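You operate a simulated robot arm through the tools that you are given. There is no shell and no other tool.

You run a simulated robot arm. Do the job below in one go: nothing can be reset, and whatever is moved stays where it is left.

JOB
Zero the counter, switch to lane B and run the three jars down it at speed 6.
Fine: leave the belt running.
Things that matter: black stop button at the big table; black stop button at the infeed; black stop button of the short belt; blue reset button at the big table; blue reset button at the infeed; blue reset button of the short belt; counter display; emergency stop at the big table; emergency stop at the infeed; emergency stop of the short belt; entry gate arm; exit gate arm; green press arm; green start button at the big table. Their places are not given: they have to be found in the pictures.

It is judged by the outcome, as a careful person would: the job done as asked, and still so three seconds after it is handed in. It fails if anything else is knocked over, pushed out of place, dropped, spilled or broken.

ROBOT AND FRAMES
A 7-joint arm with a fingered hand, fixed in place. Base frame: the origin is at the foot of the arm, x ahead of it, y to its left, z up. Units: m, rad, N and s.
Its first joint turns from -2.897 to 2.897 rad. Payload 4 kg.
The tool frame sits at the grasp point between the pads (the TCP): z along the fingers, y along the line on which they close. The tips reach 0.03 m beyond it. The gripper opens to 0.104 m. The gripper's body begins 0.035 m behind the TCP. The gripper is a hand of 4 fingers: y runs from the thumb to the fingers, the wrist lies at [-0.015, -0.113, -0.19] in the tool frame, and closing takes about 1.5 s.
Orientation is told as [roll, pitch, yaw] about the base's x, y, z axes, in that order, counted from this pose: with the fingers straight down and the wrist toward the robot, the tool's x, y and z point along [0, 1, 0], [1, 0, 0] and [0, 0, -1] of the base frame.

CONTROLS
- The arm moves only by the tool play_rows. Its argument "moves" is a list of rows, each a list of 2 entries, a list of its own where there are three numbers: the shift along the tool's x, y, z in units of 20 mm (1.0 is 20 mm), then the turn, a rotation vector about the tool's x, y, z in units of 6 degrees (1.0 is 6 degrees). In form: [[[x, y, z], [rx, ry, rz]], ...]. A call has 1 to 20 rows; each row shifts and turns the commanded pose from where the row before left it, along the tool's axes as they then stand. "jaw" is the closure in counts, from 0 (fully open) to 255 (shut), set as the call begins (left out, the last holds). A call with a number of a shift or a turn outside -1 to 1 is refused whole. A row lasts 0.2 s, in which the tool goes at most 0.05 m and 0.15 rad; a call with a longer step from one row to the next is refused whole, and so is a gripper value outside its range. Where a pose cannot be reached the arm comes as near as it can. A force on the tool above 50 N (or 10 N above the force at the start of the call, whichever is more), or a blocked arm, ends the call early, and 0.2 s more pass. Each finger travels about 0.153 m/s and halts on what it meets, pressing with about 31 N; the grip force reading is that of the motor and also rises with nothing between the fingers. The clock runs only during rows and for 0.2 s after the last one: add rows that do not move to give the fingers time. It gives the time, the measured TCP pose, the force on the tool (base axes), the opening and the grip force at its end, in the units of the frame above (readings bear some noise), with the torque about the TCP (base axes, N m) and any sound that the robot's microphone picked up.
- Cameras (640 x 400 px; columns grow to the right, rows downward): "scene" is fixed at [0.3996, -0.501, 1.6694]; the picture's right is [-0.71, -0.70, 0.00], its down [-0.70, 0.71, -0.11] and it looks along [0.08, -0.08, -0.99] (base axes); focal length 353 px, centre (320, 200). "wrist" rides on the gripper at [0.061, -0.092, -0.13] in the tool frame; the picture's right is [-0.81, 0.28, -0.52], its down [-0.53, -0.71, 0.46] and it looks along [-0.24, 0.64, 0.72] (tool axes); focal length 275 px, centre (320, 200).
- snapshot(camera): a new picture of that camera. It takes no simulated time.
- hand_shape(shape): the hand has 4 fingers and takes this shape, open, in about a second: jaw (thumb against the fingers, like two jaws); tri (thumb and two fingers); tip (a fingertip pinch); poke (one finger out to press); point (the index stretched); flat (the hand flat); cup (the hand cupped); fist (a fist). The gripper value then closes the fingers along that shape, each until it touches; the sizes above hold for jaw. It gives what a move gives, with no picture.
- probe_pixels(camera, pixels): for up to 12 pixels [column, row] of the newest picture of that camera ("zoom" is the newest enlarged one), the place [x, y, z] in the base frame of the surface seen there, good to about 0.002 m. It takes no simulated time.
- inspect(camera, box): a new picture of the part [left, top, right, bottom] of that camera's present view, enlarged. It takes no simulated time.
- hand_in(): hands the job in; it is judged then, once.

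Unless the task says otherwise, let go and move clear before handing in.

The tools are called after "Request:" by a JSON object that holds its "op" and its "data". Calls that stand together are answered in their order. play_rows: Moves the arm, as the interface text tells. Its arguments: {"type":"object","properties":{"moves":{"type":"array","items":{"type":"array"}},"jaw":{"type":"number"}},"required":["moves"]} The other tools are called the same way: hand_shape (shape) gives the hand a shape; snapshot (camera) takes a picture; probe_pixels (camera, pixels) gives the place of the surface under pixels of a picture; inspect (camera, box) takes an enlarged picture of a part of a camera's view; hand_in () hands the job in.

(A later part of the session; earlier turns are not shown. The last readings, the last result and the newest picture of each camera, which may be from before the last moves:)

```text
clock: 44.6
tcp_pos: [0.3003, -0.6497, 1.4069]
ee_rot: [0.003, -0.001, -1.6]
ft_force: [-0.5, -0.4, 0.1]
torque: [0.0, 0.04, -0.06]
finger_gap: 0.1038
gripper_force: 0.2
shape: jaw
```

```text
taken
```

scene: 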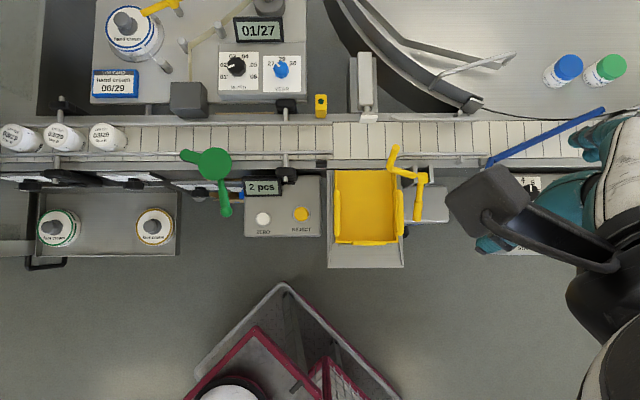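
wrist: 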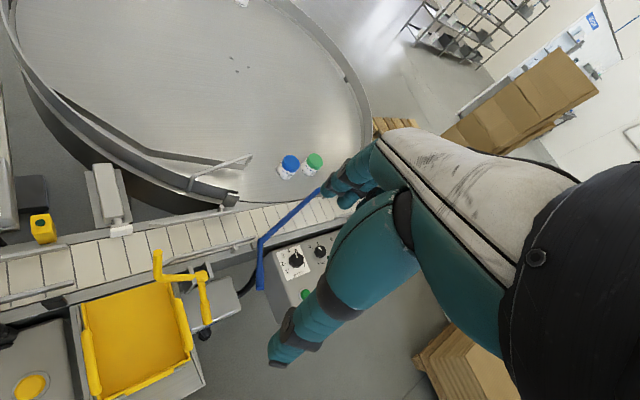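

Request:
{"op": "inspect", "data": {"camera": "wrist", "box": [0, 60, 340, 300]}}

Request:
{"op": "inspect", "data": {"camera": "wrist", "box": [0, 0, 380, 180]}}

Request:
{"op": "inspect", "data": {"camera": "wrist", "box": [140, 130, 300, 250]}}

```text
1.67 times, centred on (170, 180) of wrist
```

zoom: 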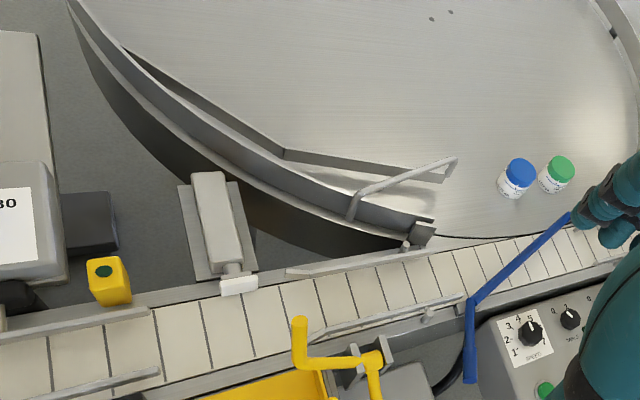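

```text
1.68 times, centred on (190, 90) of wrist
```

zoom: 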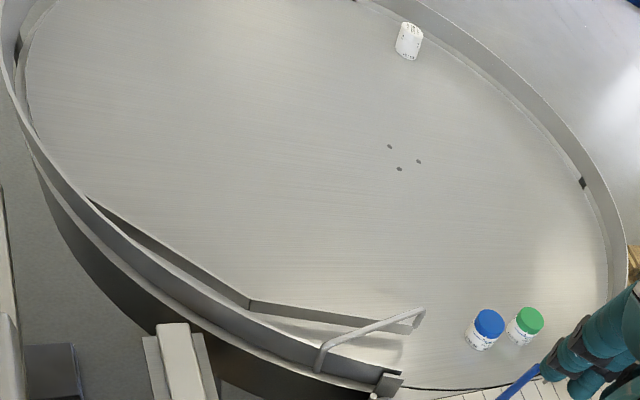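

```text
3.33 times, centred on (220, 190) of wrist
```

zoom: 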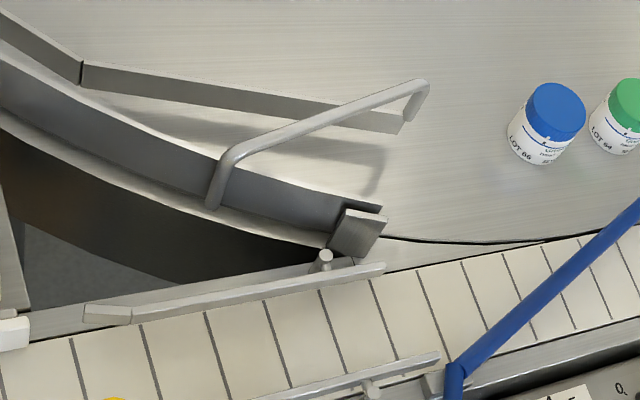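

The table already carries other jars (LOT 66, LOT 64 and one far white one) and there is no lane letter here. I'll go back to the belt's front side and look at all the plates (and the "L…" blue knob plate) from close up.

Request:
{"op": "play_rows", "data": {"moves": [[[0.43, -1, 0.4], [0, 0, 0]], [[0.43, -1, 0.4], [0, 0, 0]], [[0.43, -1, 0.4], [0, 0, 0]], [[0.43, -1, 0.4], [0, 0, 0]], [[0.43, -1, 0.4], [0, 0, 0]], [[0.43, -1, 0.4], [0, 0, 0]], [[0.43, -1, 0.4], [0, 0, 0]], [[0.43, -1, 0.4], [0, 0, 0]], [[0.43, -1, 0.4], [0, 0, 0]], [[0.43, -1, 0.4], [0, 0, 0]], [[0.43, -1, 0.4], [0, 0, 0]], [[0.43, -1, 0.4], [0, 0, 0]], [[0.43, -1, 0.4], [0, 0, 0]], [[0.43, -1, 0.4], [0, 0, 0]], [[0.43, -1, 0.4], [0, 0, 0]], [[0.43, -1, 0.4], [0, 0, 0]], [[0.43, -1, 0.4], [0, 0, 0]], [[0.43, -1, 0.4], [0, 0, 0]], [[0.43, -1, 0.4], [0, 0, 0]], [[0.43, -1, 0.4], [0, 0, 0]]]}}

Request:
{"op": "play_rows", "data": {"moves": [[[0, 0, 0.8], [0, 0, -1]], [[0, 0, 0.8], [0, 0, -1]], [[0, 0, 0.8], [0, 0, -1]], [[0, 0, 0.8], [0, 0, -1]], [[0, 0, 0.8], [0, 0, -1]], [[0, 0, 0.8], [0, 0, -1]], [[0, 0, 0.8], [0, 0, -1]], [[0, 0, 0.8], [0, 0, -1]], [[0, 0, 0.8], [0, 0, -1]]]}}

Request:
{"op": "snapshot", "data": {"camera": "wrist"}}

Request:
{"op": "snapshot", "data": {"camera": "scene"}}

```text
clock: 48.8
tcp_pos: [0.4859, -0.2552, 1.2466]
ee_rot: [0.003, 0.0, -1.603]
ft_force: [-0.3, -0.3, -0.9]
torque: [-0.02, -0.01, -0.03]
finger_gap: 0.1036
gripper_force: 0.0
shape: jaw
```

```text
clock: 50.8
tcp_pos: [0.4914, -0.2596, 1.114]
ee_rot: [0.003, -0.001, -0.658]
ft_force: [-0.1, 0.3, 0.7]
torque: [0.0, 0.02, 0.03]
finger_gap: 0.1038
gripper_force: 0.1
shape: jaw
out of reach, approached as far as the arm can: row 9
```

```text
taken
```

wrist: 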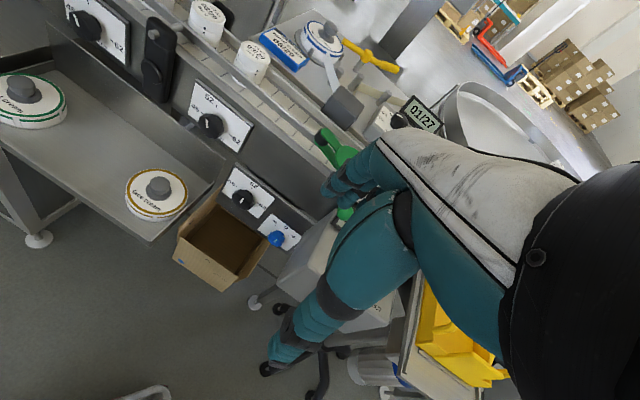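

```text
taken
```

scene: 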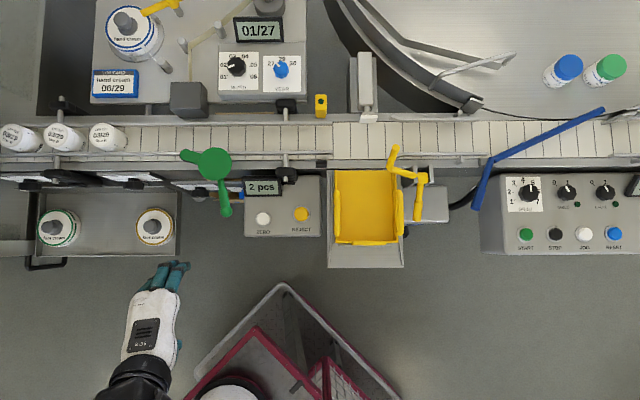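

Request:
{"op": "inspect", "data": {"camera": "wrist", "box": [210, 150, 320, 260]}}

Request:
{"op": "inspect", "data": {"camera": "wrist", "box": [40, 0, 280, 160]}}

Request:
{"op": "inspect", "data": {"camera": "wrist", "box": [300, 20, 460, 140]}}

```text
3.64 times, centred on (265, 205) of wrist
```

zoom: 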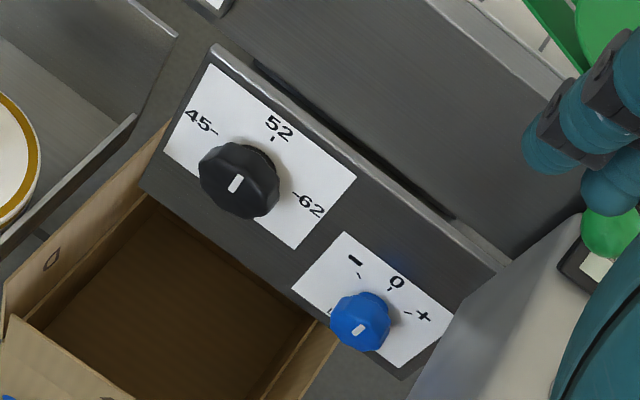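

```text
2.50 times, centred on (160, 80) of wrist
```

zoom: 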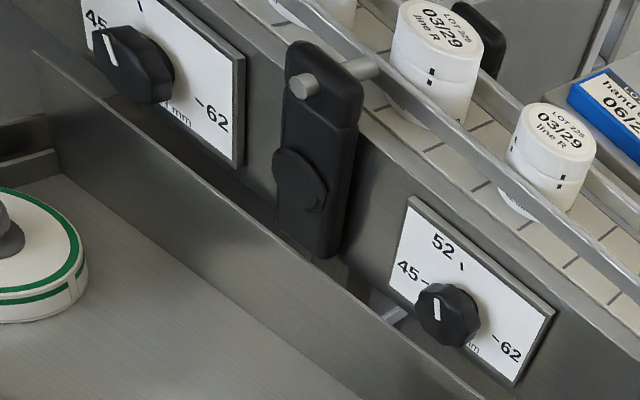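

```text
3.33 times, centred on (380, 80) of wrist
```

zoom: 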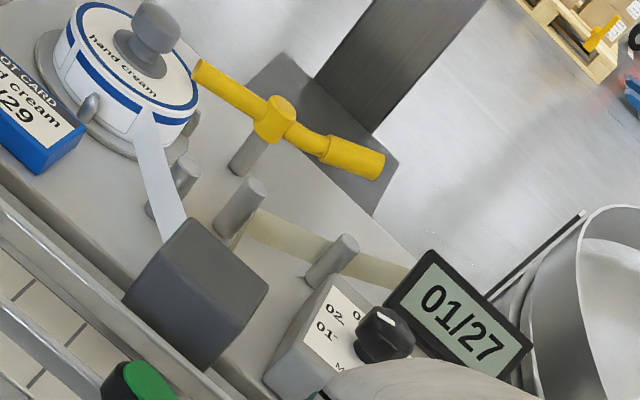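

The plates are rail-width dials and a "− 0 +" dial, none labelled with lanes. I'll raise up and back to look at the left end by the capper, where there are cylinders on the belt, and probe for obstacles.

Request:
{"op": "play_rows", "data": {"moves": [[[0.3, -0.5, -1], [0, 0, 0]], [[0.3, -0.5, -1], [0, 0, 0]], [[0.3, -0.5, -1], [0, 0, 0]], [[0.3, -0.5, -1], [0, 0, 0]], [[0.5, -0.5, -1], [0, 0, 0]], [[0.8, -0.2, -1], [0, 0, -0.5]], [[0.8, -0.2, -1], [0, 0, -0.5]], [[0.8, -0.2, -1], [0, 0, -0.5]], [[0.8, -0.2, -1], [0, 0, -0.5]], [[0.8, 0, -1], [0, 0, -0.5]], [[0.8, 0, -0.5], [0, 0, -0.5]], [[0.8, 0, 0], [0, 0, -0.5]], [[0.8, 0, 0], [0, 0, -0.5]], [[0.8, 0, 0], [0, 0, -0.5]], [[0.8, 0, 0], [0, 0, -0.5]]]}}

Request:
{"op": "snapshot", "data": {"camera": "wrist"}}

Request:
{"op": "probe_pixels", "data": {"camera": "wrist", "pixels": [[300, 20], [240, 60], [200, 130], [150, 100], [330, 60], [280, 100]]}}

```text
clock: 54.0
tcp_pos: [0.5238, -0.0501, 1.325]
ee_rot: [0.002, -0.003, -0.136]
ft_force: [0.5, -0.6, 0.0]
torque: [0.03, 0.01, 0.02]
finger_gap: 0.1036
gripper_force: 0.1
shape: jaw
```

```text
taken
```

wrist: 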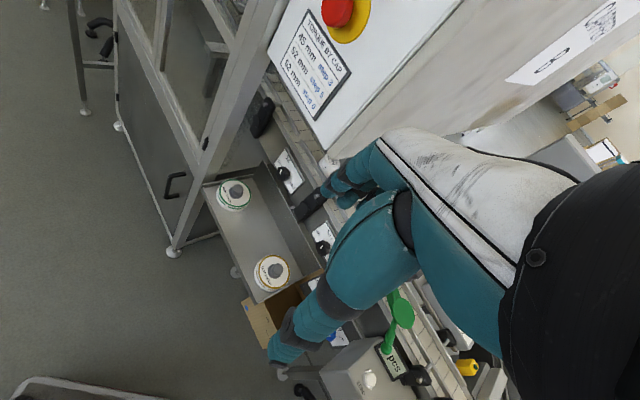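

```text
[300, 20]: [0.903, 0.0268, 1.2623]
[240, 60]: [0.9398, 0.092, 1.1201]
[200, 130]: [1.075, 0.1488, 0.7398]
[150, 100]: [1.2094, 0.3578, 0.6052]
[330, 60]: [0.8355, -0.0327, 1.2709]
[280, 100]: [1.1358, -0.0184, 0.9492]
```

The capper's front panel (E-stop at (340,10), torque card) is actually close, around (0.84, -0.03, 1.27). I'll tip the hand up here to read that panel.

Request:
{"op": "play_rows", "data": {"moves": [[[0, -0.5, 0], [-1, 0, 0]], [[0, -0.5, 0], [-1, 0, 0]], [[0, -0.5, 0], [-1, 0, 0]], [[0, -0.5, 0], [-1, 0, 0]], [[0, -0.5, 0], [-1, 0, 0]], [[0, -0.5, 0], [-1, 0, 0]]]}}

Request:
{"op": "snapshot", "data": {"camera": "wrist"}}

Request:
{"op": "inspect", "data": {"camera": "wrist", "box": [200, 0, 400, 130]}}

Request:
{"op": "inspect", "data": {"camera": "wrist", "box": [150, 80, 350, 280]}}

```text
clock: 55.4
tcp_pos: [0.4673, -0.0422, 1.3087]
ee_rot: [0.001, -0.634, -0.136]
ft_force: [-0.2, -0.3, 0.5]
torque: [-0.02, 0.01, 0.0]
finger_gap: 0.1038
gripper_force: 0.1
shape: jaw
```

```text
taken
```

wrist: 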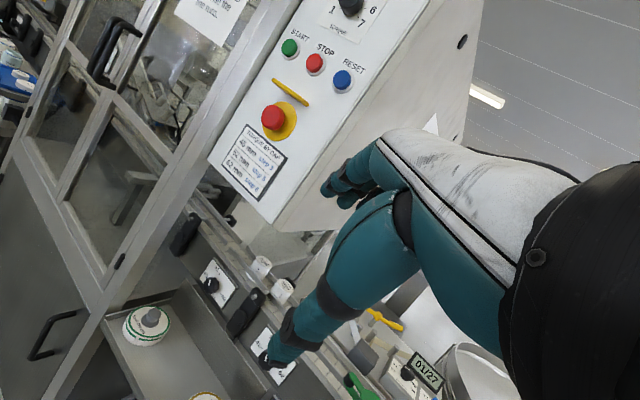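

```text
3.08 times, centred on (300, 65) of wrist
```

zoom: 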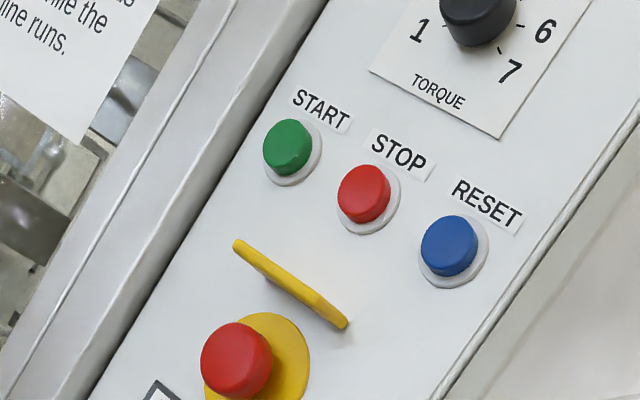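

```text
2.00 times, centred on (250, 180) of wrist
```

zoom: 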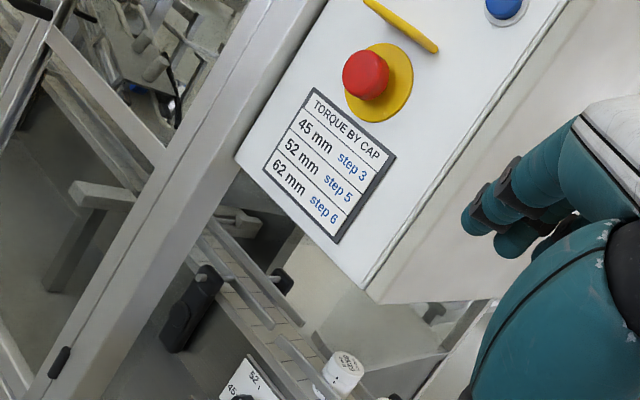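

The capper's panel (START, red STOP, RESET, TORQUE dial, E-stop) has no lane selector. I'll now measure the shapes of the two gate arms and the nearby rails in the scene picture.

Request:
{"op": "snapshot", "data": {"camera": "scene"}}

Request:
{"op": "probe_pixels", "data": {"camera": "scene", "pixels": [[394, 147], [391, 163], [393, 170], [405, 176], [414, 178], [420, 178], [419, 190], [418, 205], [417, 218], [430, 182], [408, 178], [430, 210]]}}

Request:
{"op": "probe_pixels", "data": {"camera": "scene", "pixels": [[491, 159], [486, 170], [480, 190], [474, 207], [500, 156], [530, 142], [560, 129], [590, 115], [603, 109], [484, 163], [495, 165], [485, 158]]}}

Request:
{"op": "inspect", "data": {"camera": "scene", "box": [380, 130, 440, 230]}}

```text
taken
```

scene: 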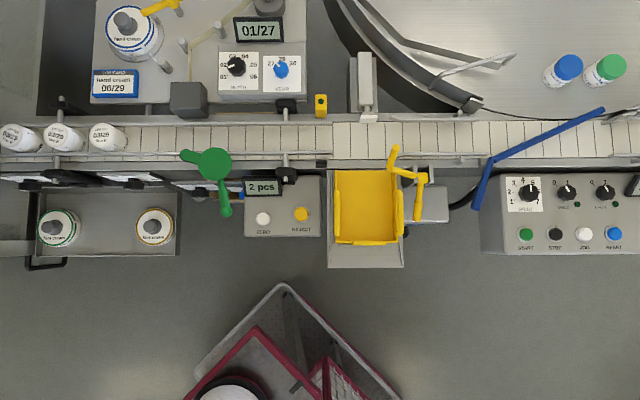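

```text
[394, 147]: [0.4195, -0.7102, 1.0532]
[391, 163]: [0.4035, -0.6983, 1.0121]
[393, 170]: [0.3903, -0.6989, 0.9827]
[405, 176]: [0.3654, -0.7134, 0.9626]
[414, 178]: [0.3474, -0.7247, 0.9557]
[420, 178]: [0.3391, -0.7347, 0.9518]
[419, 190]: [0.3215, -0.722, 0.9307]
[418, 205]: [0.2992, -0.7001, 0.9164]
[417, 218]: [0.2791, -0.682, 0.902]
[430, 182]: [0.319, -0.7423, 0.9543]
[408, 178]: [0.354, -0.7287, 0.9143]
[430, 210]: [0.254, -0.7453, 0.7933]
```

```text
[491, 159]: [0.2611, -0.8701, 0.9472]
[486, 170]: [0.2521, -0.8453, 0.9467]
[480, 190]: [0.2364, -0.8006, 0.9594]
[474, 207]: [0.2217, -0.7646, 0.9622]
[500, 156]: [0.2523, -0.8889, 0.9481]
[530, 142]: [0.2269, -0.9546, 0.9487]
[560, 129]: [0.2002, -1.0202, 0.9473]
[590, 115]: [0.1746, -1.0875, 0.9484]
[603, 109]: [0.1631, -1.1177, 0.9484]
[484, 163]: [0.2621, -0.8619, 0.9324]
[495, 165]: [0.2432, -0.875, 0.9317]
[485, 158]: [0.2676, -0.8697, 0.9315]
```

```text
4.00 times, centred on (410, 180) of scene
```

zoom: 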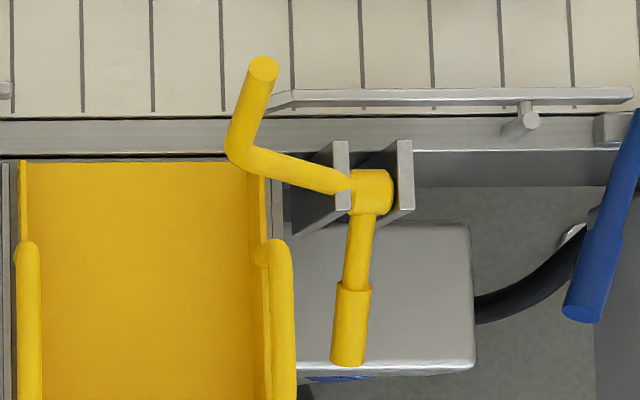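

The yellow arm is a crank with its tip raised at z≈1.05 and the blue arm lies flat at z≈0.948 across the belt from its pivot (0.261,-0.870). I have still not looked behind the robot on the right, so I'll level the hand and swing around that way, checking pictures.

Request:
{"op": "play_rows", "data": {"moves": [[[0, 0, 0], [1, 0, 0]], [[0, 0, 0], [1, 0, 0]], [[0, 0, 0], [1, 0, 0]], [[0, 0, 0], [1, 0, 0]], [[0, 0, 0], [1, 0, 0]], [[0, 0, 0], [1, 0, 0]]]}}

Request:
{"op": "play_rows", "data": {"moves": [[[-1, 0, 0], [0, 0, 0.45]], [[-1, 0, 0], [0, 0, 0.45]], [[-1, 0, 0], [0, 0, 0.45]], [[-1, 0, 0], [0, 0, 0.45]], [[-1, 0, 0], [0, 0, 0.45]], [[-1, 0, 0], [0, 0, 0.45]], [[-1, 0, 0], [0, 0, 0.45]], [[-1, 0, 0], [0, 0, 0.45]], [[-1, 0, 0], [0, 0, 0.45]], [[-1, 0, 0], [0, 0, 0.45]], [[-1, 0, 0], [0, 0, 0.45]], [[-1, 0, 0], [0, 0, 0.45]], [[-1, 0, 0], [0, 0, 0.45]], [[-1, 0, 0], [0, 0, 0.45]], [[-1, 0, 0], [0, 0, 0.45]], [[-1, 0, 0], [0, 0, 0.45]], [[-1, 0, 0], [0, 0, 0.45]], [[-1, 0, 0], [0, 0, 0.45]], [[-1, 0, 0], [0, 0, 0.45]], [[-1, 0, 0], [0, 0, 0.45]]]}}

Request:
{"op": "play_rows", "data": {"moves": [[[-1, 0, 0], [0, 0, 0.5]], [[-1, 0, 0], [0, 0, 0.5]], [[-1, 0, 0], [0, 0, 0.5]], [[-1, 0, 0], [0, 0, 0.5]], [[-1, 0, 0], [0, 0, 0.5]], [[-1, 0, 0], [0, 0, 0.5]], [[-1, 0, 0], [0, 0, 0.5]], [[-1, 0, 0], [0, 0, 0.5]], [[-1, 0, 0], [0, 0, 0.5]], [[-1, 0, 0], [0, 0, 0.5]], [[-1, 0, 0], [0, 0, 0.5]], [[-1, 0, 0], [0, 0, 0.5]], [[-1, 0, 0], [0, 0, 0.5]], [[-1, 0, 0], [0, 0, 0.5]], [[-1, 0, 0], [0, 0, 0.5]], [[-1, 0, 0], [0, 0, 0.5]], [[-1, 0, 0], [0, 0, 0.5]], [[-1, 0, 0], [0, 0, 0.5]], [[-1, 0, 0], [0, 0, 0.5]], [[-1, 0, 0], [0, 0, 0.5]]]}}

Request:
{"op": "snapshot", "data": {"camera": "wrist"}}

```text
clock: 56.8
tcp_pos: [0.4677, -0.0419, 1.31]
ee_rot: [0.002, -0.001, -0.135]
ft_force: [-0.4, 0.3, 0.4]
torque: [0.01, 0.0, 0.0]
finger_gap: 0.1034
gripper_force: 0.1
shape: jaw
```

```text
clock: 61.0
tcp_pos: [0.2545, -0.3644, 1.3095]
ee_rot: [0.003, -0.002, -1.08]
ft_force: [-0.3, -0.1, 0.6]
torque: [0.01, 0.0, 0.01]
finger_gap: 0.1038
gripper_force: 0.0
shape: jaw
```

```text
clock: 65.2
tcp_pos: [-0.1269, -0.361, 1.3082]
ee_rot: [0.001, 0.003, -2.128]
ft_force: [0.2, 0.2, -0.1]
torque: [-0.02, -0.02, 0.01]
finger_gap: 0.1037
gripper_force: 0.0
shape: jaw
```

```text
taken
```

wrist: 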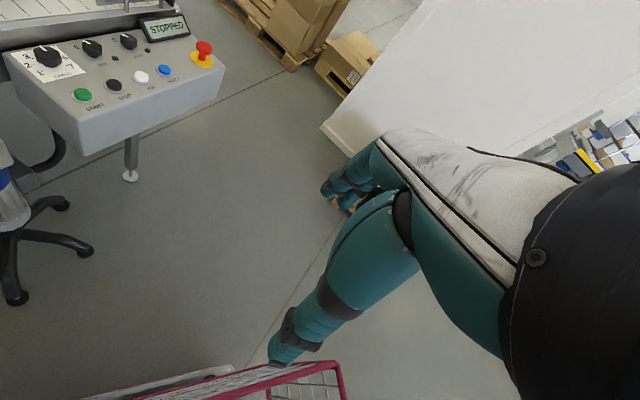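

Here I see a white partition wall and a storage shelf; no panels. I'll continue a bit further and look behind.

Request:
{"op": "play_rows", "data": {"moves": [[[-1, 0, 0], [0, 0, 0.6]], [[-1, 0, 0], [0, 0, 0.6]], [[-1, 0, 0], [0, 0, 0.6]], [[-1, 0, 0], [0, 0, 0.6]], [[-1, 0, 0], [0, 0, 0.6]], [[-1, 0, 0], [0, 0, 0.6]], [[-1, 0, 0], [0, 0, 0.6]], [[-1, 0, 0], [0, 0, 0.6]], [[-1, 0, 0], [0, 0, 0.6]], [[-1, 0, 0], [0, 0, 0.6]], [[-1, 0, 0], [0, 0, 0.6]], [[-1, 0, 0], [0, 0, 0.6]]]}}

Request:
{"op": "snapshot", "data": {"camera": "wrist"}}

```text
clock: 67.8
tcp_pos: [-0.272, -0.1783, 1.3066]
ee_rot: [0.002, 0.004, -2.883]
ft_force: [-0.5, -0.6, 0.1]
torque: [0.02, 0.02, 0.02]
finger_gap: 0.1038
gripper_force: 0.0
shape: jaw
```

```text
taken
```

wrist: 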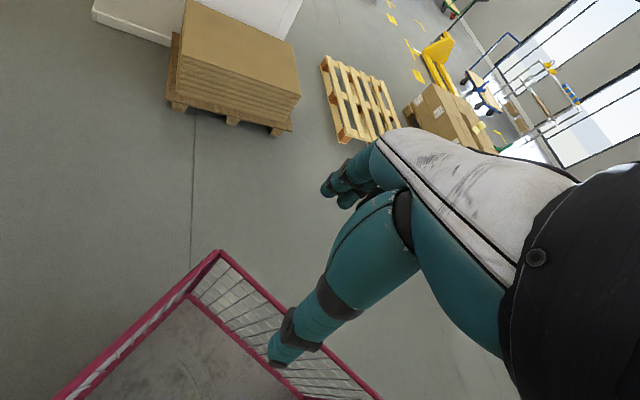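

Behind the robot there are only pallets and wall. I'll return to the right panel area and zoom in closely on the belt end and the gate-arm pivots for markings.

Request:
{"op": "play_rows", "data": {"moves": [[[1, 0, 0], [0, 0, -0.6]], [[1, 0, 0], [0, 0, -0.6]], [[1, 0, 0], [0, 0, -0.6]], [[1, 0, 0], [0, 0, -0.6]], [[1, 0, 0], [0, 0, -0.6]], [[1, 0, 0], [0, 0, -0.6]], [[1, 0, 0], [0, 0, -0.6]], [[1, 0, 0], [0, 0, -0.6]], [[1, 0.5, 0], [0, 0, -0.6]], [[1, 0.5, 0], [0, 0, -0.6]], [[1, 0.5, 0], [0, 0, 0]], [[1, 0.5, 0], [0, 0, 0]], [[1, 0.5, 0], [0, 0, 0]], [[1, 0.5, 0], [0, 0, 0]], [[1, 0.5, 0], [0, 0, 0]], [[0.5, 0.5, 0], [0, 0, 0]], [[0.5, 0.5, 0], [0, 0, 0]]]}}

Request:
{"op": "snapshot", "data": {"camera": "wrist"}}

Request:
{"op": "inspect", "data": {"camera": "wrist", "box": [0, 0, 320, 160]}}

```text
clock: 71.4
tcp_pos: [-0.1356, -0.4916, 1.308]
ee_rot: [0.003, 0.002, -2.252]
ft_force: [-0.6, 1.1, 0.7]
torque: [-0.02, -0.01, -0.01]
finger_gap: 0.1036
gripper_force: 0.0
shape: jaw
```

```text
taken
```

wrist: 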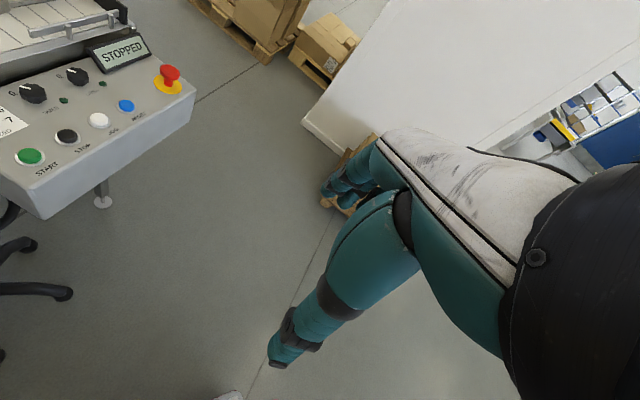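

```text
2.00 times, centred on (160, 80) of wrist
```

zoom: 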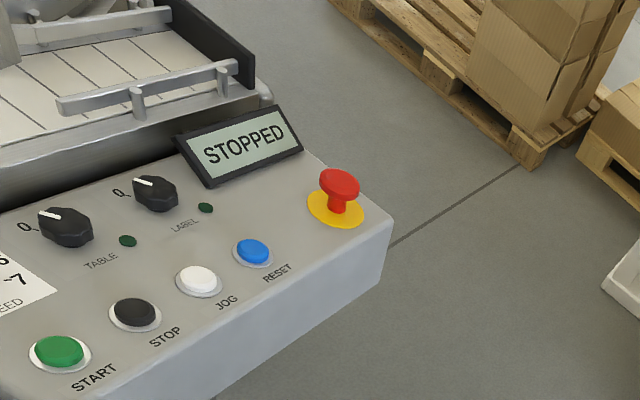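

The display says STOPPED and a black end plate closes the belt's right end. I'll yaw back ~35° to see the gates and belt end from this side.

Request:
{"op": "play_rows", "data": {"moves": [[[0, 0, 0], [0, 0, -1]], [[0, 0, 0], [0, 0, -1]], [[0, 0, 0], [0, 0, -1]], [[0, 0, 0], [0, 0, -1]], [[0, 0, 0], [0, 0, -1]]]}}

Request:
{"op": "snapshot", "data": {"camera": "wrist"}}

Request:
{"op": "inspect", "data": {"camera": "wrist", "box": [100, 0, 400, 190]}}

Request:
{"op": "inspect", "data": {"camera": "wrist", "box": [0, 0, 240, 150]}}

```text
clock: 72.6
tcp_pos: [-0.1352, -0.4918, 1.3072]
ee_rot: [0.003, 0.002, -1.724]
ft_force: [0.0, 0.8, 0.3]
torque: [0.01, 0.01, -0.02]
finger_gap: 0.1038
gripper_force: 0.1
shape: jaw
```

```text
taken
```

wrist: 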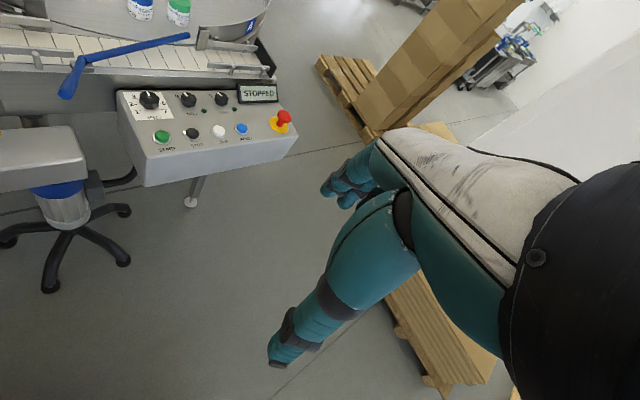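

```text
2.11 times, centred on (250, 95) of wrist
```

zoom: 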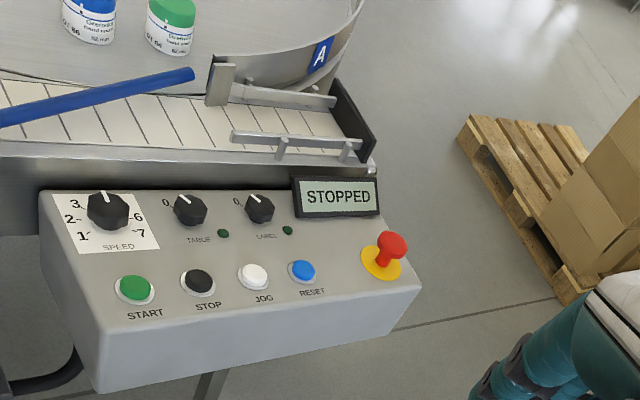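

```text
2.67 times, centred on (120, 75) of wrist
```

zoom: 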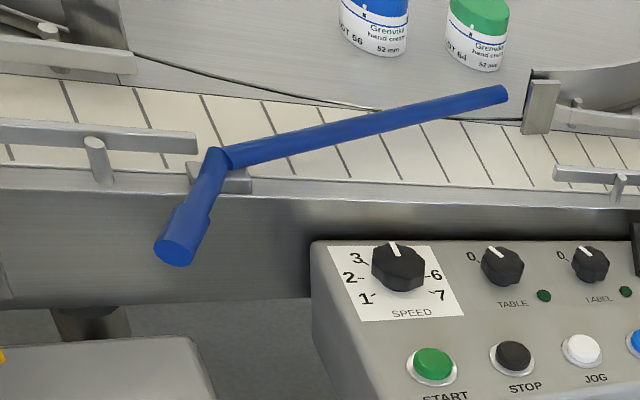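

A blue sticker with the letter "A" is visible on the round table's rim at zoomed (320,55), right by the belt's far end, so the blue arm looks like the lane switch. I'll look for the matching "B" from a different angle, facing the belt's end plate.

Request:
{"op": "probe_pixels", "data": {"camera": "wrist", "pixels": [[252, 26], [265, 55], [235, 40], [205, 40], [240, 68]]}}

Request:
{"op": "play_rows", "data": {"moves": [[[1, 0, -0.2], [0, 0, 0.2]], [[1, 0, -0.2], [0, 0, 0.2]], [[1, 0, -0.2], [0, 0, 0.2]], [[1, 0, -0.2], [0, 0, 0.2]], [[1, 0, -0.2], [0, 0, 0.2]], [[1, 0, -0.2], [0, 0, 0.2]], [[1, 0, -0.2], [0, 0, 0.2]], [[1, 0, -0.2], [0, 0, 0.2]], [[1, 0, -0.2], [0, 0, 0.2]], [[1, 0, -0.2], [0, 0, 0.2]], [[1, 0, -0.2], [0, 0, 0.2]], [[1, 0, -0.2], [0, 0, 0.2]], [[1, 0, -0.2], [0, 0, 0]], [[1, 0, -0.2], [0, 0, 0]], [[1, 0, -0.2], [0, 0, 0]], [[1, 0, -0.2], [0, 0, 0]], [[1, 0, -0.2], [0, 0, 0]], [[1, 0, -0.2], [0, 0, 0]], [[1, 0, -0.2], [0, 0, 0]], [[1, 0, -0.2], [0, 0, 0]]]}}

Request:
{"op": "snapshot", "data": {"camera": "wrist"}}

Request:
{"op": "inspect", "data": {"camera": "wrist", "box": [80, 0, 400, 200]}}

```text
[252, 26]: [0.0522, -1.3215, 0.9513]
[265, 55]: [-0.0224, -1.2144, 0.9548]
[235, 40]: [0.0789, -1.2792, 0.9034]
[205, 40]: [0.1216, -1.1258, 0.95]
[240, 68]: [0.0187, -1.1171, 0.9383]
```

```text
clock: 76.8
tcp_pos: [0.2416, -0.6197, 1.3898]
ee_rot: [0.003, 0.001, -1.979]
ft_force: [-0.2, 0.3, 0.5]
torque: [-0.01, 0.01, 0.0]
finger_gap: 0.1036
gripper_force: 0.1
shape: jaw
```

```text
taken
```

wrist: 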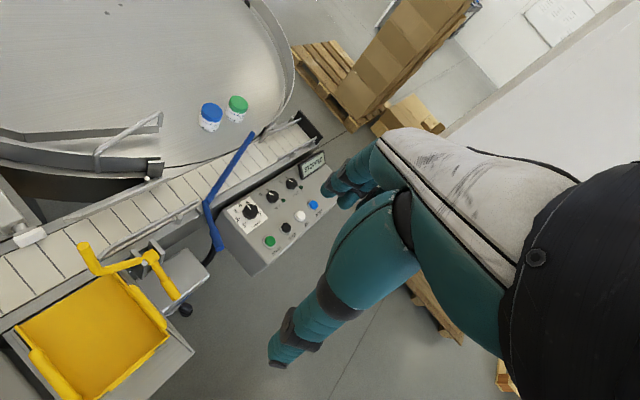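

```text
2.00 times, centred on (240, 100) of wrist
```

zoom: 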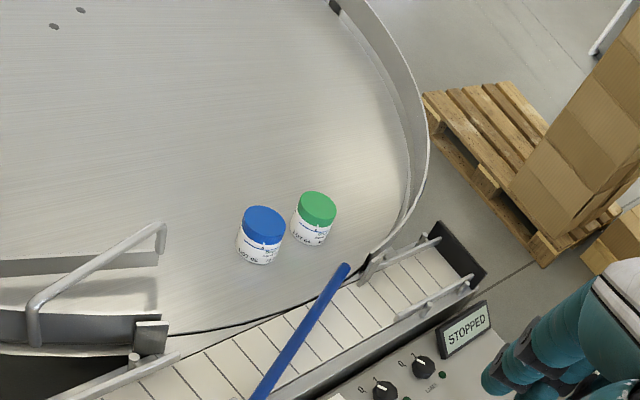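

The "A" sticker sits around (0.05,-1.32,0.95) on the outer face of the table rim and isn't visible from this side. I'll look at the table's other rim parts at higher zoom in this view, and the front side from here.

Request:
{"op": "inspect", "data": {"camera": "wrist", "box": [0, 100, 180, 280]}}

Request:
{"op": "inspect", "data": {"camera": "wrist", "box": [230, 60, 340, 170]}}

Request:
{"op": "inspect", "data": {"camera": "wrist", "box": [160, 120, 340, 280]}}

```text
2.22 times, centred on (90, 190) of wrist
```

zoom: 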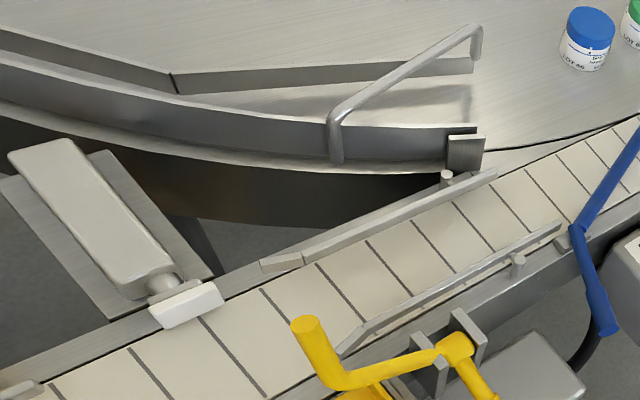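

```text
3.64 times, centred on (285, 115) of wrist
```

zoom: 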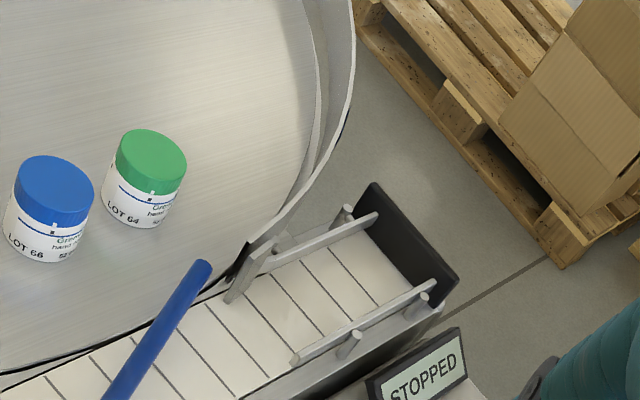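

```text
2.50 times, centred on (250, 200) of wrist
```

zoom: 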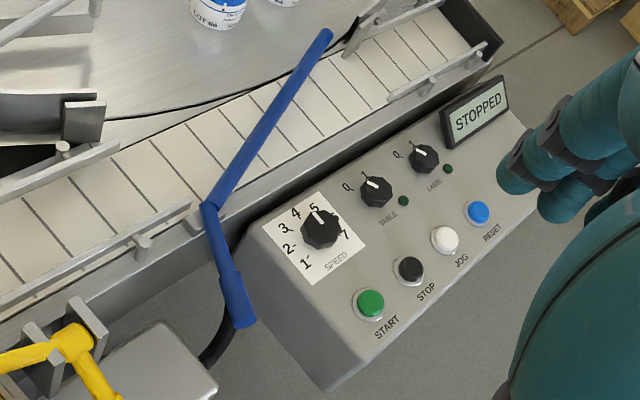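

The front face and panel are clear; SPEED pointer is between 4 and 5, TABLE/LABEL are near 1. I'll move to the right-hand side of the panel and look back at the belt end to read the stickers there.

Request:
{"op": "play_rows", "data": {"moves": [[[-1, 0.35, 0], [0, 0, 0]], [[-1, 0.35, 0], [0, 0, 0]], [[-1, 0.35, 0], [0, 0, 0]], [[-1, 0.35, 0], [0, 0, 0]], [[-1, 0.35, 0], [0, 0, 0]], [[-1, 0.35, 0], [0, 0, 0]], [[-1, 0.35, 0], [0, 0, 0]], [[-1, 0.35, 0], [0, 0, 0]], [[-1, 0.35, 0], [0, 0, 0]], [[-1, 0.35, 0], [0, 0, 0]], [[-1, 0.35, 0], [0, 0, 0]], [[-1, 0.35, 0], [0, 0, 0]], [[-1, 0.35, 0], [0, 0, 0]], [[-1, 0.35, 0], [0, 0, 0]], [[-1, 0.35, 0], [0, 0, 0]], [[-1, 0.35, 0], [0, 0, 0]], [[-1, 0.35, 0], [0, 0, 0]], [[-1, 0.35, 0], [0, 0, 0]], [[-1, 0.35, 0], [0, 0, 0]], [[-1, 0.35, 0], [0, 0, 0]]]}}

Request:
{"op": "play_rows", "data": {"moves": [[[-1, 0.3, 0.5], [0, 0, -0.8]], [[-1, 0.3, 0.5], [0, 0, -0.8]], [[-1, 0.3, 0.5], [0, 0, -0.8]], [[-1, 0.3, 0.5], [0, 0, -0.8]], [[-1, 0.3, 0.5], [0, 0, -0.8]], [[0, 0, 0.5], [0, 0, -0.8]]]}}

Request:
{"op": "snapshot", "data": {"camera": "wrist"}}

Request:
{"op": "inspect", "data": {"camera": "wrist", "box": [0, 0, 320, 200]}}

```text
clock: 81.0
tcp_pos: [-0.1804, -0.5889, 1.3869]
ee_rot: [0.005, 0.002, -1.977]
ft_force: [0.6, -0.4, -0.3]
torque: [0.01, 0.03, -0.02]
finger_gap: 0.1037
gripper_force: 0.1
shape: jaw
```

```text
clock: 82.4
tcp_pos: [-0.2622, -0.5701, 1.3015]
ee_rot: [0.002, 0.0, -1.474]
ft_force: [0.3, 0.3, 0.5]
torque: [0.0, 0.02, 0.01]
finger_gap: 0.1036
gripper_force: 0.0
shape: jaw
out of reach, approached as far as the arm can: row 3, 4, 5
```

```text
taken
```

wrist: 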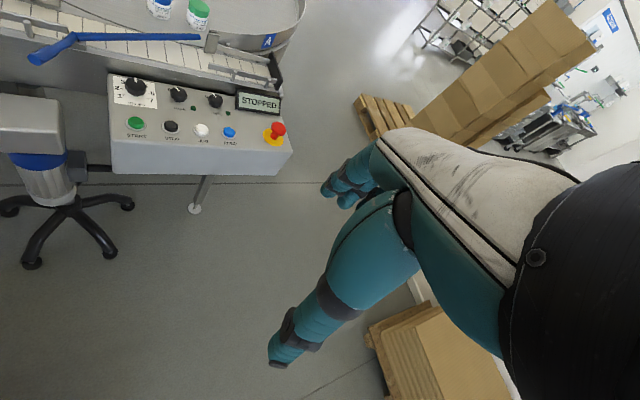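

```text
2.00 times, centred on (160, 100) of wrist
```

zoom: 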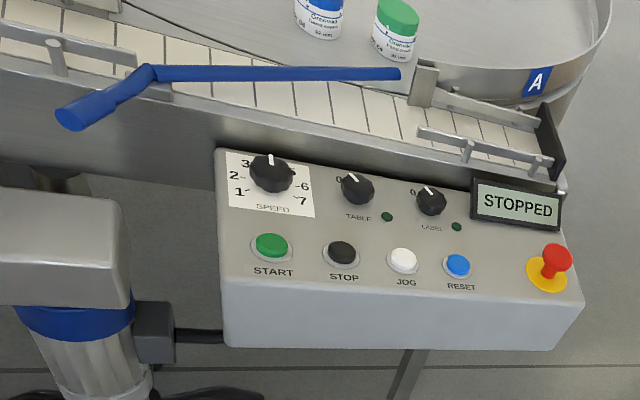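

From here the "A" plate sits on the outer face of the table's rim (zoomed 537,82), just beyond the belt end. I'll tip the camera up and turn left to look along the line for a "B".

Request:
{"op": "play_rows", "data": {"moves": [[[0, 0, 0], [-1, 0, -1]], [[0, 0, 0], [-1, 0, -1]], [[0, 0, 0], [-1, 0, -1]], [[0, 0, 0], [0, 0, -1]]]}}

Request:
{"op": "snapshot", "data": {"camera": "wrist"}}

Request:
{"op": "inspect", "data": {"camera": "wrist", "box": [0, 0, 320, 200]}}

Request:
{"op": "inspect", "data": {"camera": "wrist", "box": [200, 0, 520, 160]}}

```text
clock: 83.4
tcp_pos: [-0.2601, -0.5663, 1.3004]
ee_rot: [-0.081, -0.305, -1.04]
ft_force: [-0.2, 0.1, 0.8]
torque: [0.01, 0.02, 0.02]
finger_gap: 0.1037
gripper_force: 0.1
shape: jaw
out of reach, approached as far as the arm can: row 4
```

```text
taken
```

wrist: 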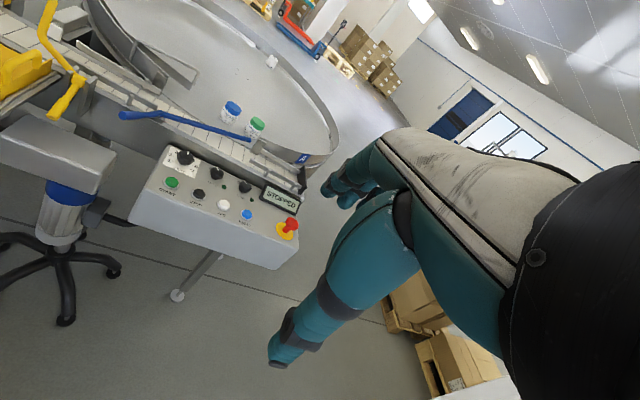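

```text
2.00 times, centred on (160, 100) of wrist
```

zoom: 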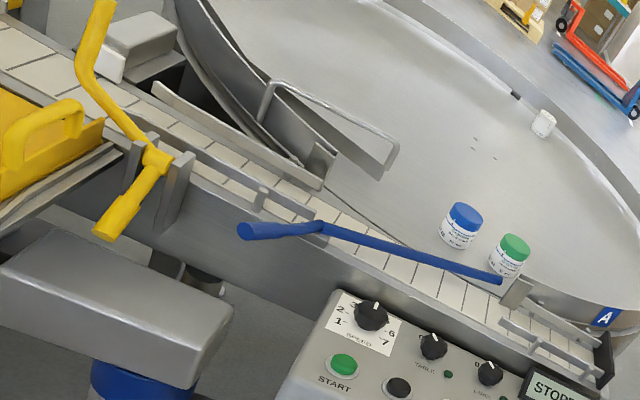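

```text
2.00 times, centred on (360, 80) of wrist
```

zoom: 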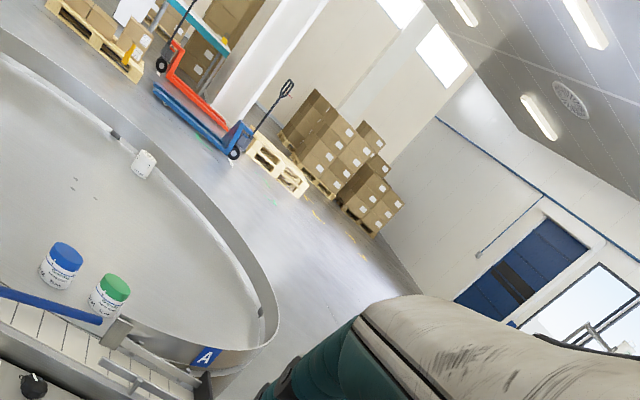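

Only "A" is visible from here, on the table's rim. I'll undo the tilt and move to the labeler side of the table to view the rim's left outer face for "B".

Request:
{"op": "play_rows", "data": {"moves": [[[0, 0, 0], [0, 0, 1]], [[0, 0, 0], [1, 0, 1]], [[0, 0, 0], [1, 0, 1]], [[0, 0, 0], [1, 0, 1]]]}}

```text
clock: 84.4
tcp_pos: [-0.2592, -0.5658, 1.2981]
ee_rot: [0.005, 0.002, -1.479]
ft_force: [-0.3, -0.1, -0.1]
torque: [-0.02, 0.0, 0.02]
finger_gap: 0.1038
gripper_force: 0.0
shape: jaw
```

Request:
{"op": "play_rows", "data": {"moves": [[[1, -0.06, -0.1], [0, 0, 0]], [[1, -0.06, -0.1], [0, 0, 0]], [[1, -0.06, -0.1], [0, 0, 0]], [[1, -0.06, -0.1], [0, 0, 0]], [[1, -0.06, -0.1], [0, 0, 0]], [[1, -0.06, -0.1], [0, 0, 0]], [[1, -0.06, -0.1], [0, 0, 0]], [[1, -0.06, -0.1], [0, 0, 0]], [[1, -0.06, -0.1], [0, 0, 0]], [[1, -0.06, -0.1], [0, 0, 0]], [[1, -0.06, -0.1], [0, 0, 0]], [[1, -0.06, -0.1], [0, 0, 0]], [[1, -0.06, -0.1], [0, 0, 0]], [[1, -0.06, -0.1], [0, 0, 0]], [[1, -0.06, -0.1], [0, 0, 0]], [[1, -0.06, -0.1], [0, 0, 0]], [[1, -0.06, -0.1], [0, 0, 0]], [[1, -0.06, -0.1], [0, 0, 0]], [[1, -0.06, -0.1], [0, 0, 0]]]}}

Request:
{"op": "play_rows", "data": {"moves": [[[1, -0.06, 0], [0, 0, 0]], [[1, -0.06, 0], [0, 0, 0]], [[1, -0.06, 0], [0, 0, 0]], [[1, -0.06, 0], [0, 0, 0]], [[1, -0.06, 0], [0, 0, 0]], [[1, -0.06, 0], [0, 0, 0]], [[1, -0.06, 0], [0, 0, 0]], [[1, -0.06, 0], [0, 0, 0]], [[1, -0.06, 0], [0, 0, 0]], [[1, -0.06, 0], [0, 0, 0]], [[1, -0.06, 0], [0, 0, 0]], [[1, -0.06, 0], [0, 0, 0]], [[1, -0.06, 0], [0, 0, 0]], [[1, -0.06, 0], [0, 0, 0]], [[1, -0.06, 0], [0, 0, 0]], [[1, -0.06, 0], [0, 0, 0]], [[1, -0.06, 0], [0, 0, 0]], [[1, -0.06, 0], [0, 0, 0]], [[1, -0.06, 0], [0, 0, 0]]]}}

Request:
{"op": "snapshot", "data": {"camera": "wrist"}}

Request:
{"op": "inspect", "data": {"camera": "wrist", "box": [100, 0, 400, 180]}}

```text
clock: 88.4
tcp_pos: [0.1165, -0.5091, 1.337]
ee_rot: [0.003, 0.001, -1.478]
ft_force: [0.1, 0.5, 0.0]
torque: [-0.01, -0.01, 0.0]
finger_gap: 0.1037
gripper_force: 0.0
shape: jaw
```

```text
clock: 92.4
tcp_pos: [0.4942, -0.4506, 1.3394]
ee_rot: [0.004, 0.001, -1.477]
ft_force: [-0.7, -0.5, -1.5]
torque: [0.0, -0.01, 0.01]
finger_gap: 0.1039
gripper_force: 0.1
shape: jaw
```

```text
taken
```

wrist: 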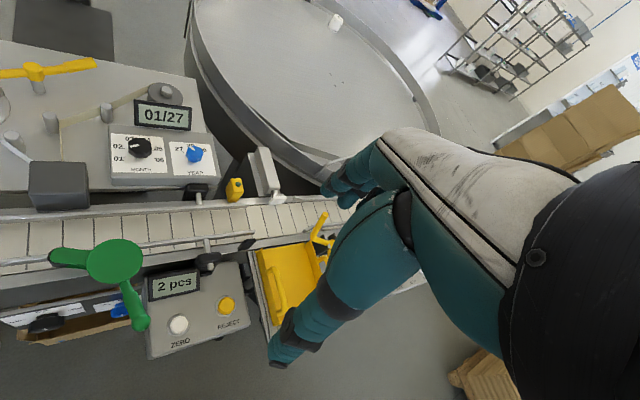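

```text
2.13 times, centred on (250, 90) of wrist
```

zoom: 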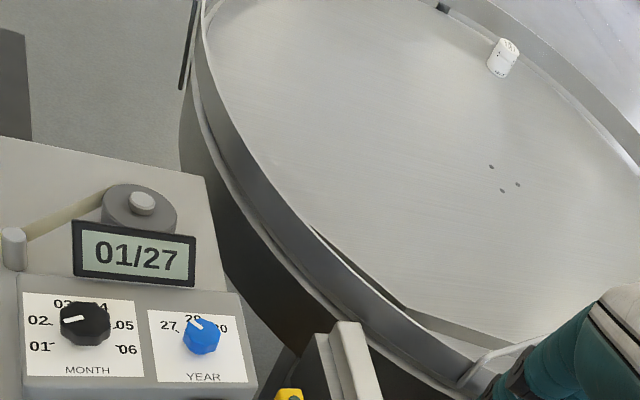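

There is something thin and dark beyond the table's left rim (zoomed 188,45). I'll tip the camera up to look at the far side of the table for another belt or gate.

Request:
{"op": "play_rows", "data": {"moves": [[[0, -0.5, 0], [-1, 0, 0]], [[0, -0.5, 0], [-1, 0, 0]], [[0, -0.5, 0], [-1, 0, 0]], [[0, -0.5, 0], [-1, 0, 0]]]}}

Request:
{"op": "snapshot", "data": {"camera": "wrist"}}

Request:
{"op": "inspect", "data": {"camera": "wrist", "box": [60, 0, 300, 150]}}

Request:
{"op": "inspect", "data": {"camera": "wrist", "box": [260, 0, 500, 150]}}

```text
clock: 93.4
tcp_pos: [0.4887, -0.412, 1.3328]
ee_rot: [0.004, -0.422, -1.477]
ft_force: [0.1, 0.0, 0.7]
torque: [0.02, -0.01, -0.01]
finger_gap: 0.1037
gripper_force: 0.0
shape: jaw
```

```text
taken
```

wrist: 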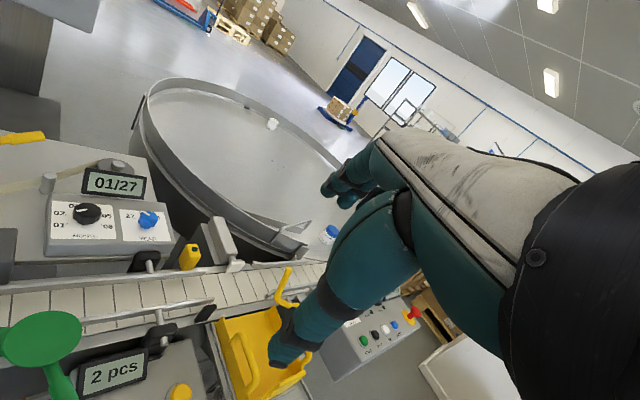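

```text
2.67 times, centred on (180, 75) of wrist
```

zoom: 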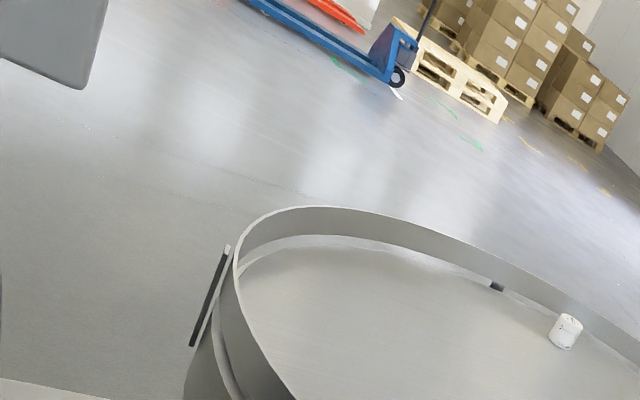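

```text
2.67 times, centred on (380, 75) of wrist
```

zoom: 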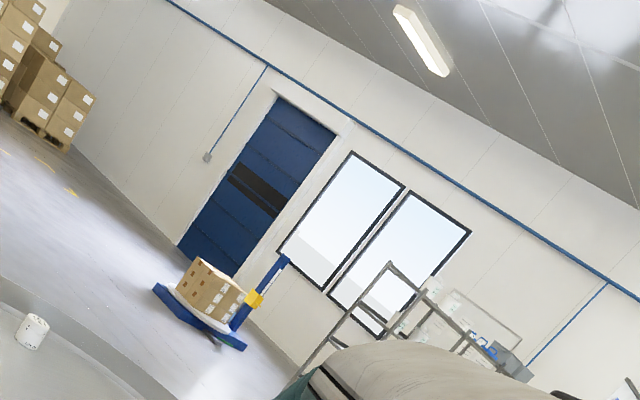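

No "B" on this side either. I'll back off toward the robot base at lower height with the camera tipped up, to view the whole front side of the line more horizontally.

Request:
{"op": "play_rows", "data": {"moves": [[[-0.7, -1, 0], [0, 0, 0]], [[-0.7, -1, 0], [0, 0, 0]], [[-0.7, -1, 0], [0, 0, 0]], [[-0.7, -1, 0], [0, 0, 0]], [[-0.7, -1, 0], [0, 0, 0]], [[-0.7, -1, 0], [0, 0, 0]], [[-0.7, -1, 0], [0, 0, 0]], [[-0.7, -1, 0], [0, 0, 0]], [[-0.7, -0.6, 0.6], [0, 0, 0]], [[-0.7, -0.6, 0.6], [0, 0, 0]], [[-0.7, -0.6, 0.6], [0, 0, 0]], [[-0.7, -0.6, 0.6], [0, 0, 0]]]}}

Request:
{"op": "snapshot", "data": {"camera": "wrist"}}

```text
clock: 96.0
tcp_pos: [0.3059, -0.2559, 1.2203]
ee_rot: [0.004, -0.418, -1.48]
ft_force: [-0.5, -1.0, -0.5]
torque: [-0.01, 0.02, 0.01]
finger_gap: 0.1039
gripper_force: 0.0
shape: jaw
out of reach, approached as far as the arm can: row 12
```

```text
taken
```

wrist: 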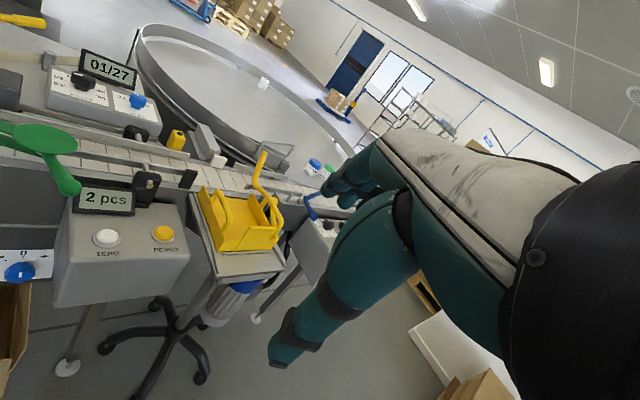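

Request:
{"op": "inspect", "data": {"camera": "wrist", "box": [0, 100, 340, 320]}}

Request:
{"op": "inspect", "data": {"camera": "wrist", "box": [100, 0, 360, 200]}}

Request:
{"op": "inspect", "data": {"camera": "wrist", "box": [0, 220, 120, 300]}}

```text
1.82 times, centred on (170, 210) of wrist
```

zoom: 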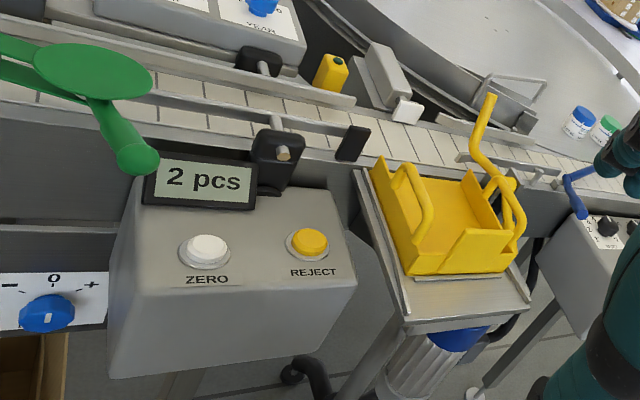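

```text
2.00 times, centred on (230, 100) of wrist
```

zoom: 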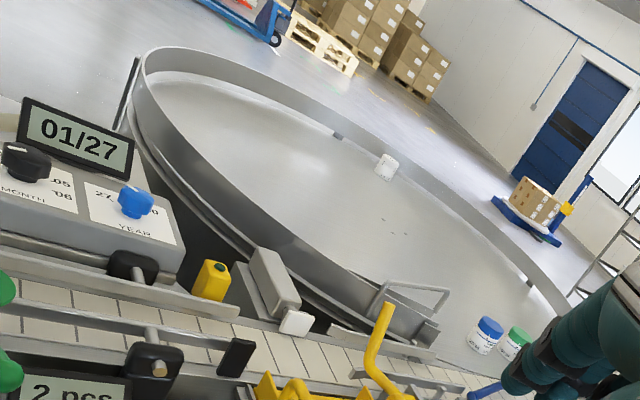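

```text
5.00 times, centred on (60, 260) of wrist
```

zoom: 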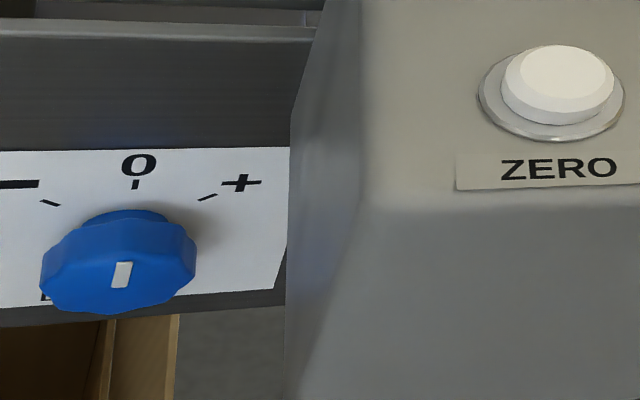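

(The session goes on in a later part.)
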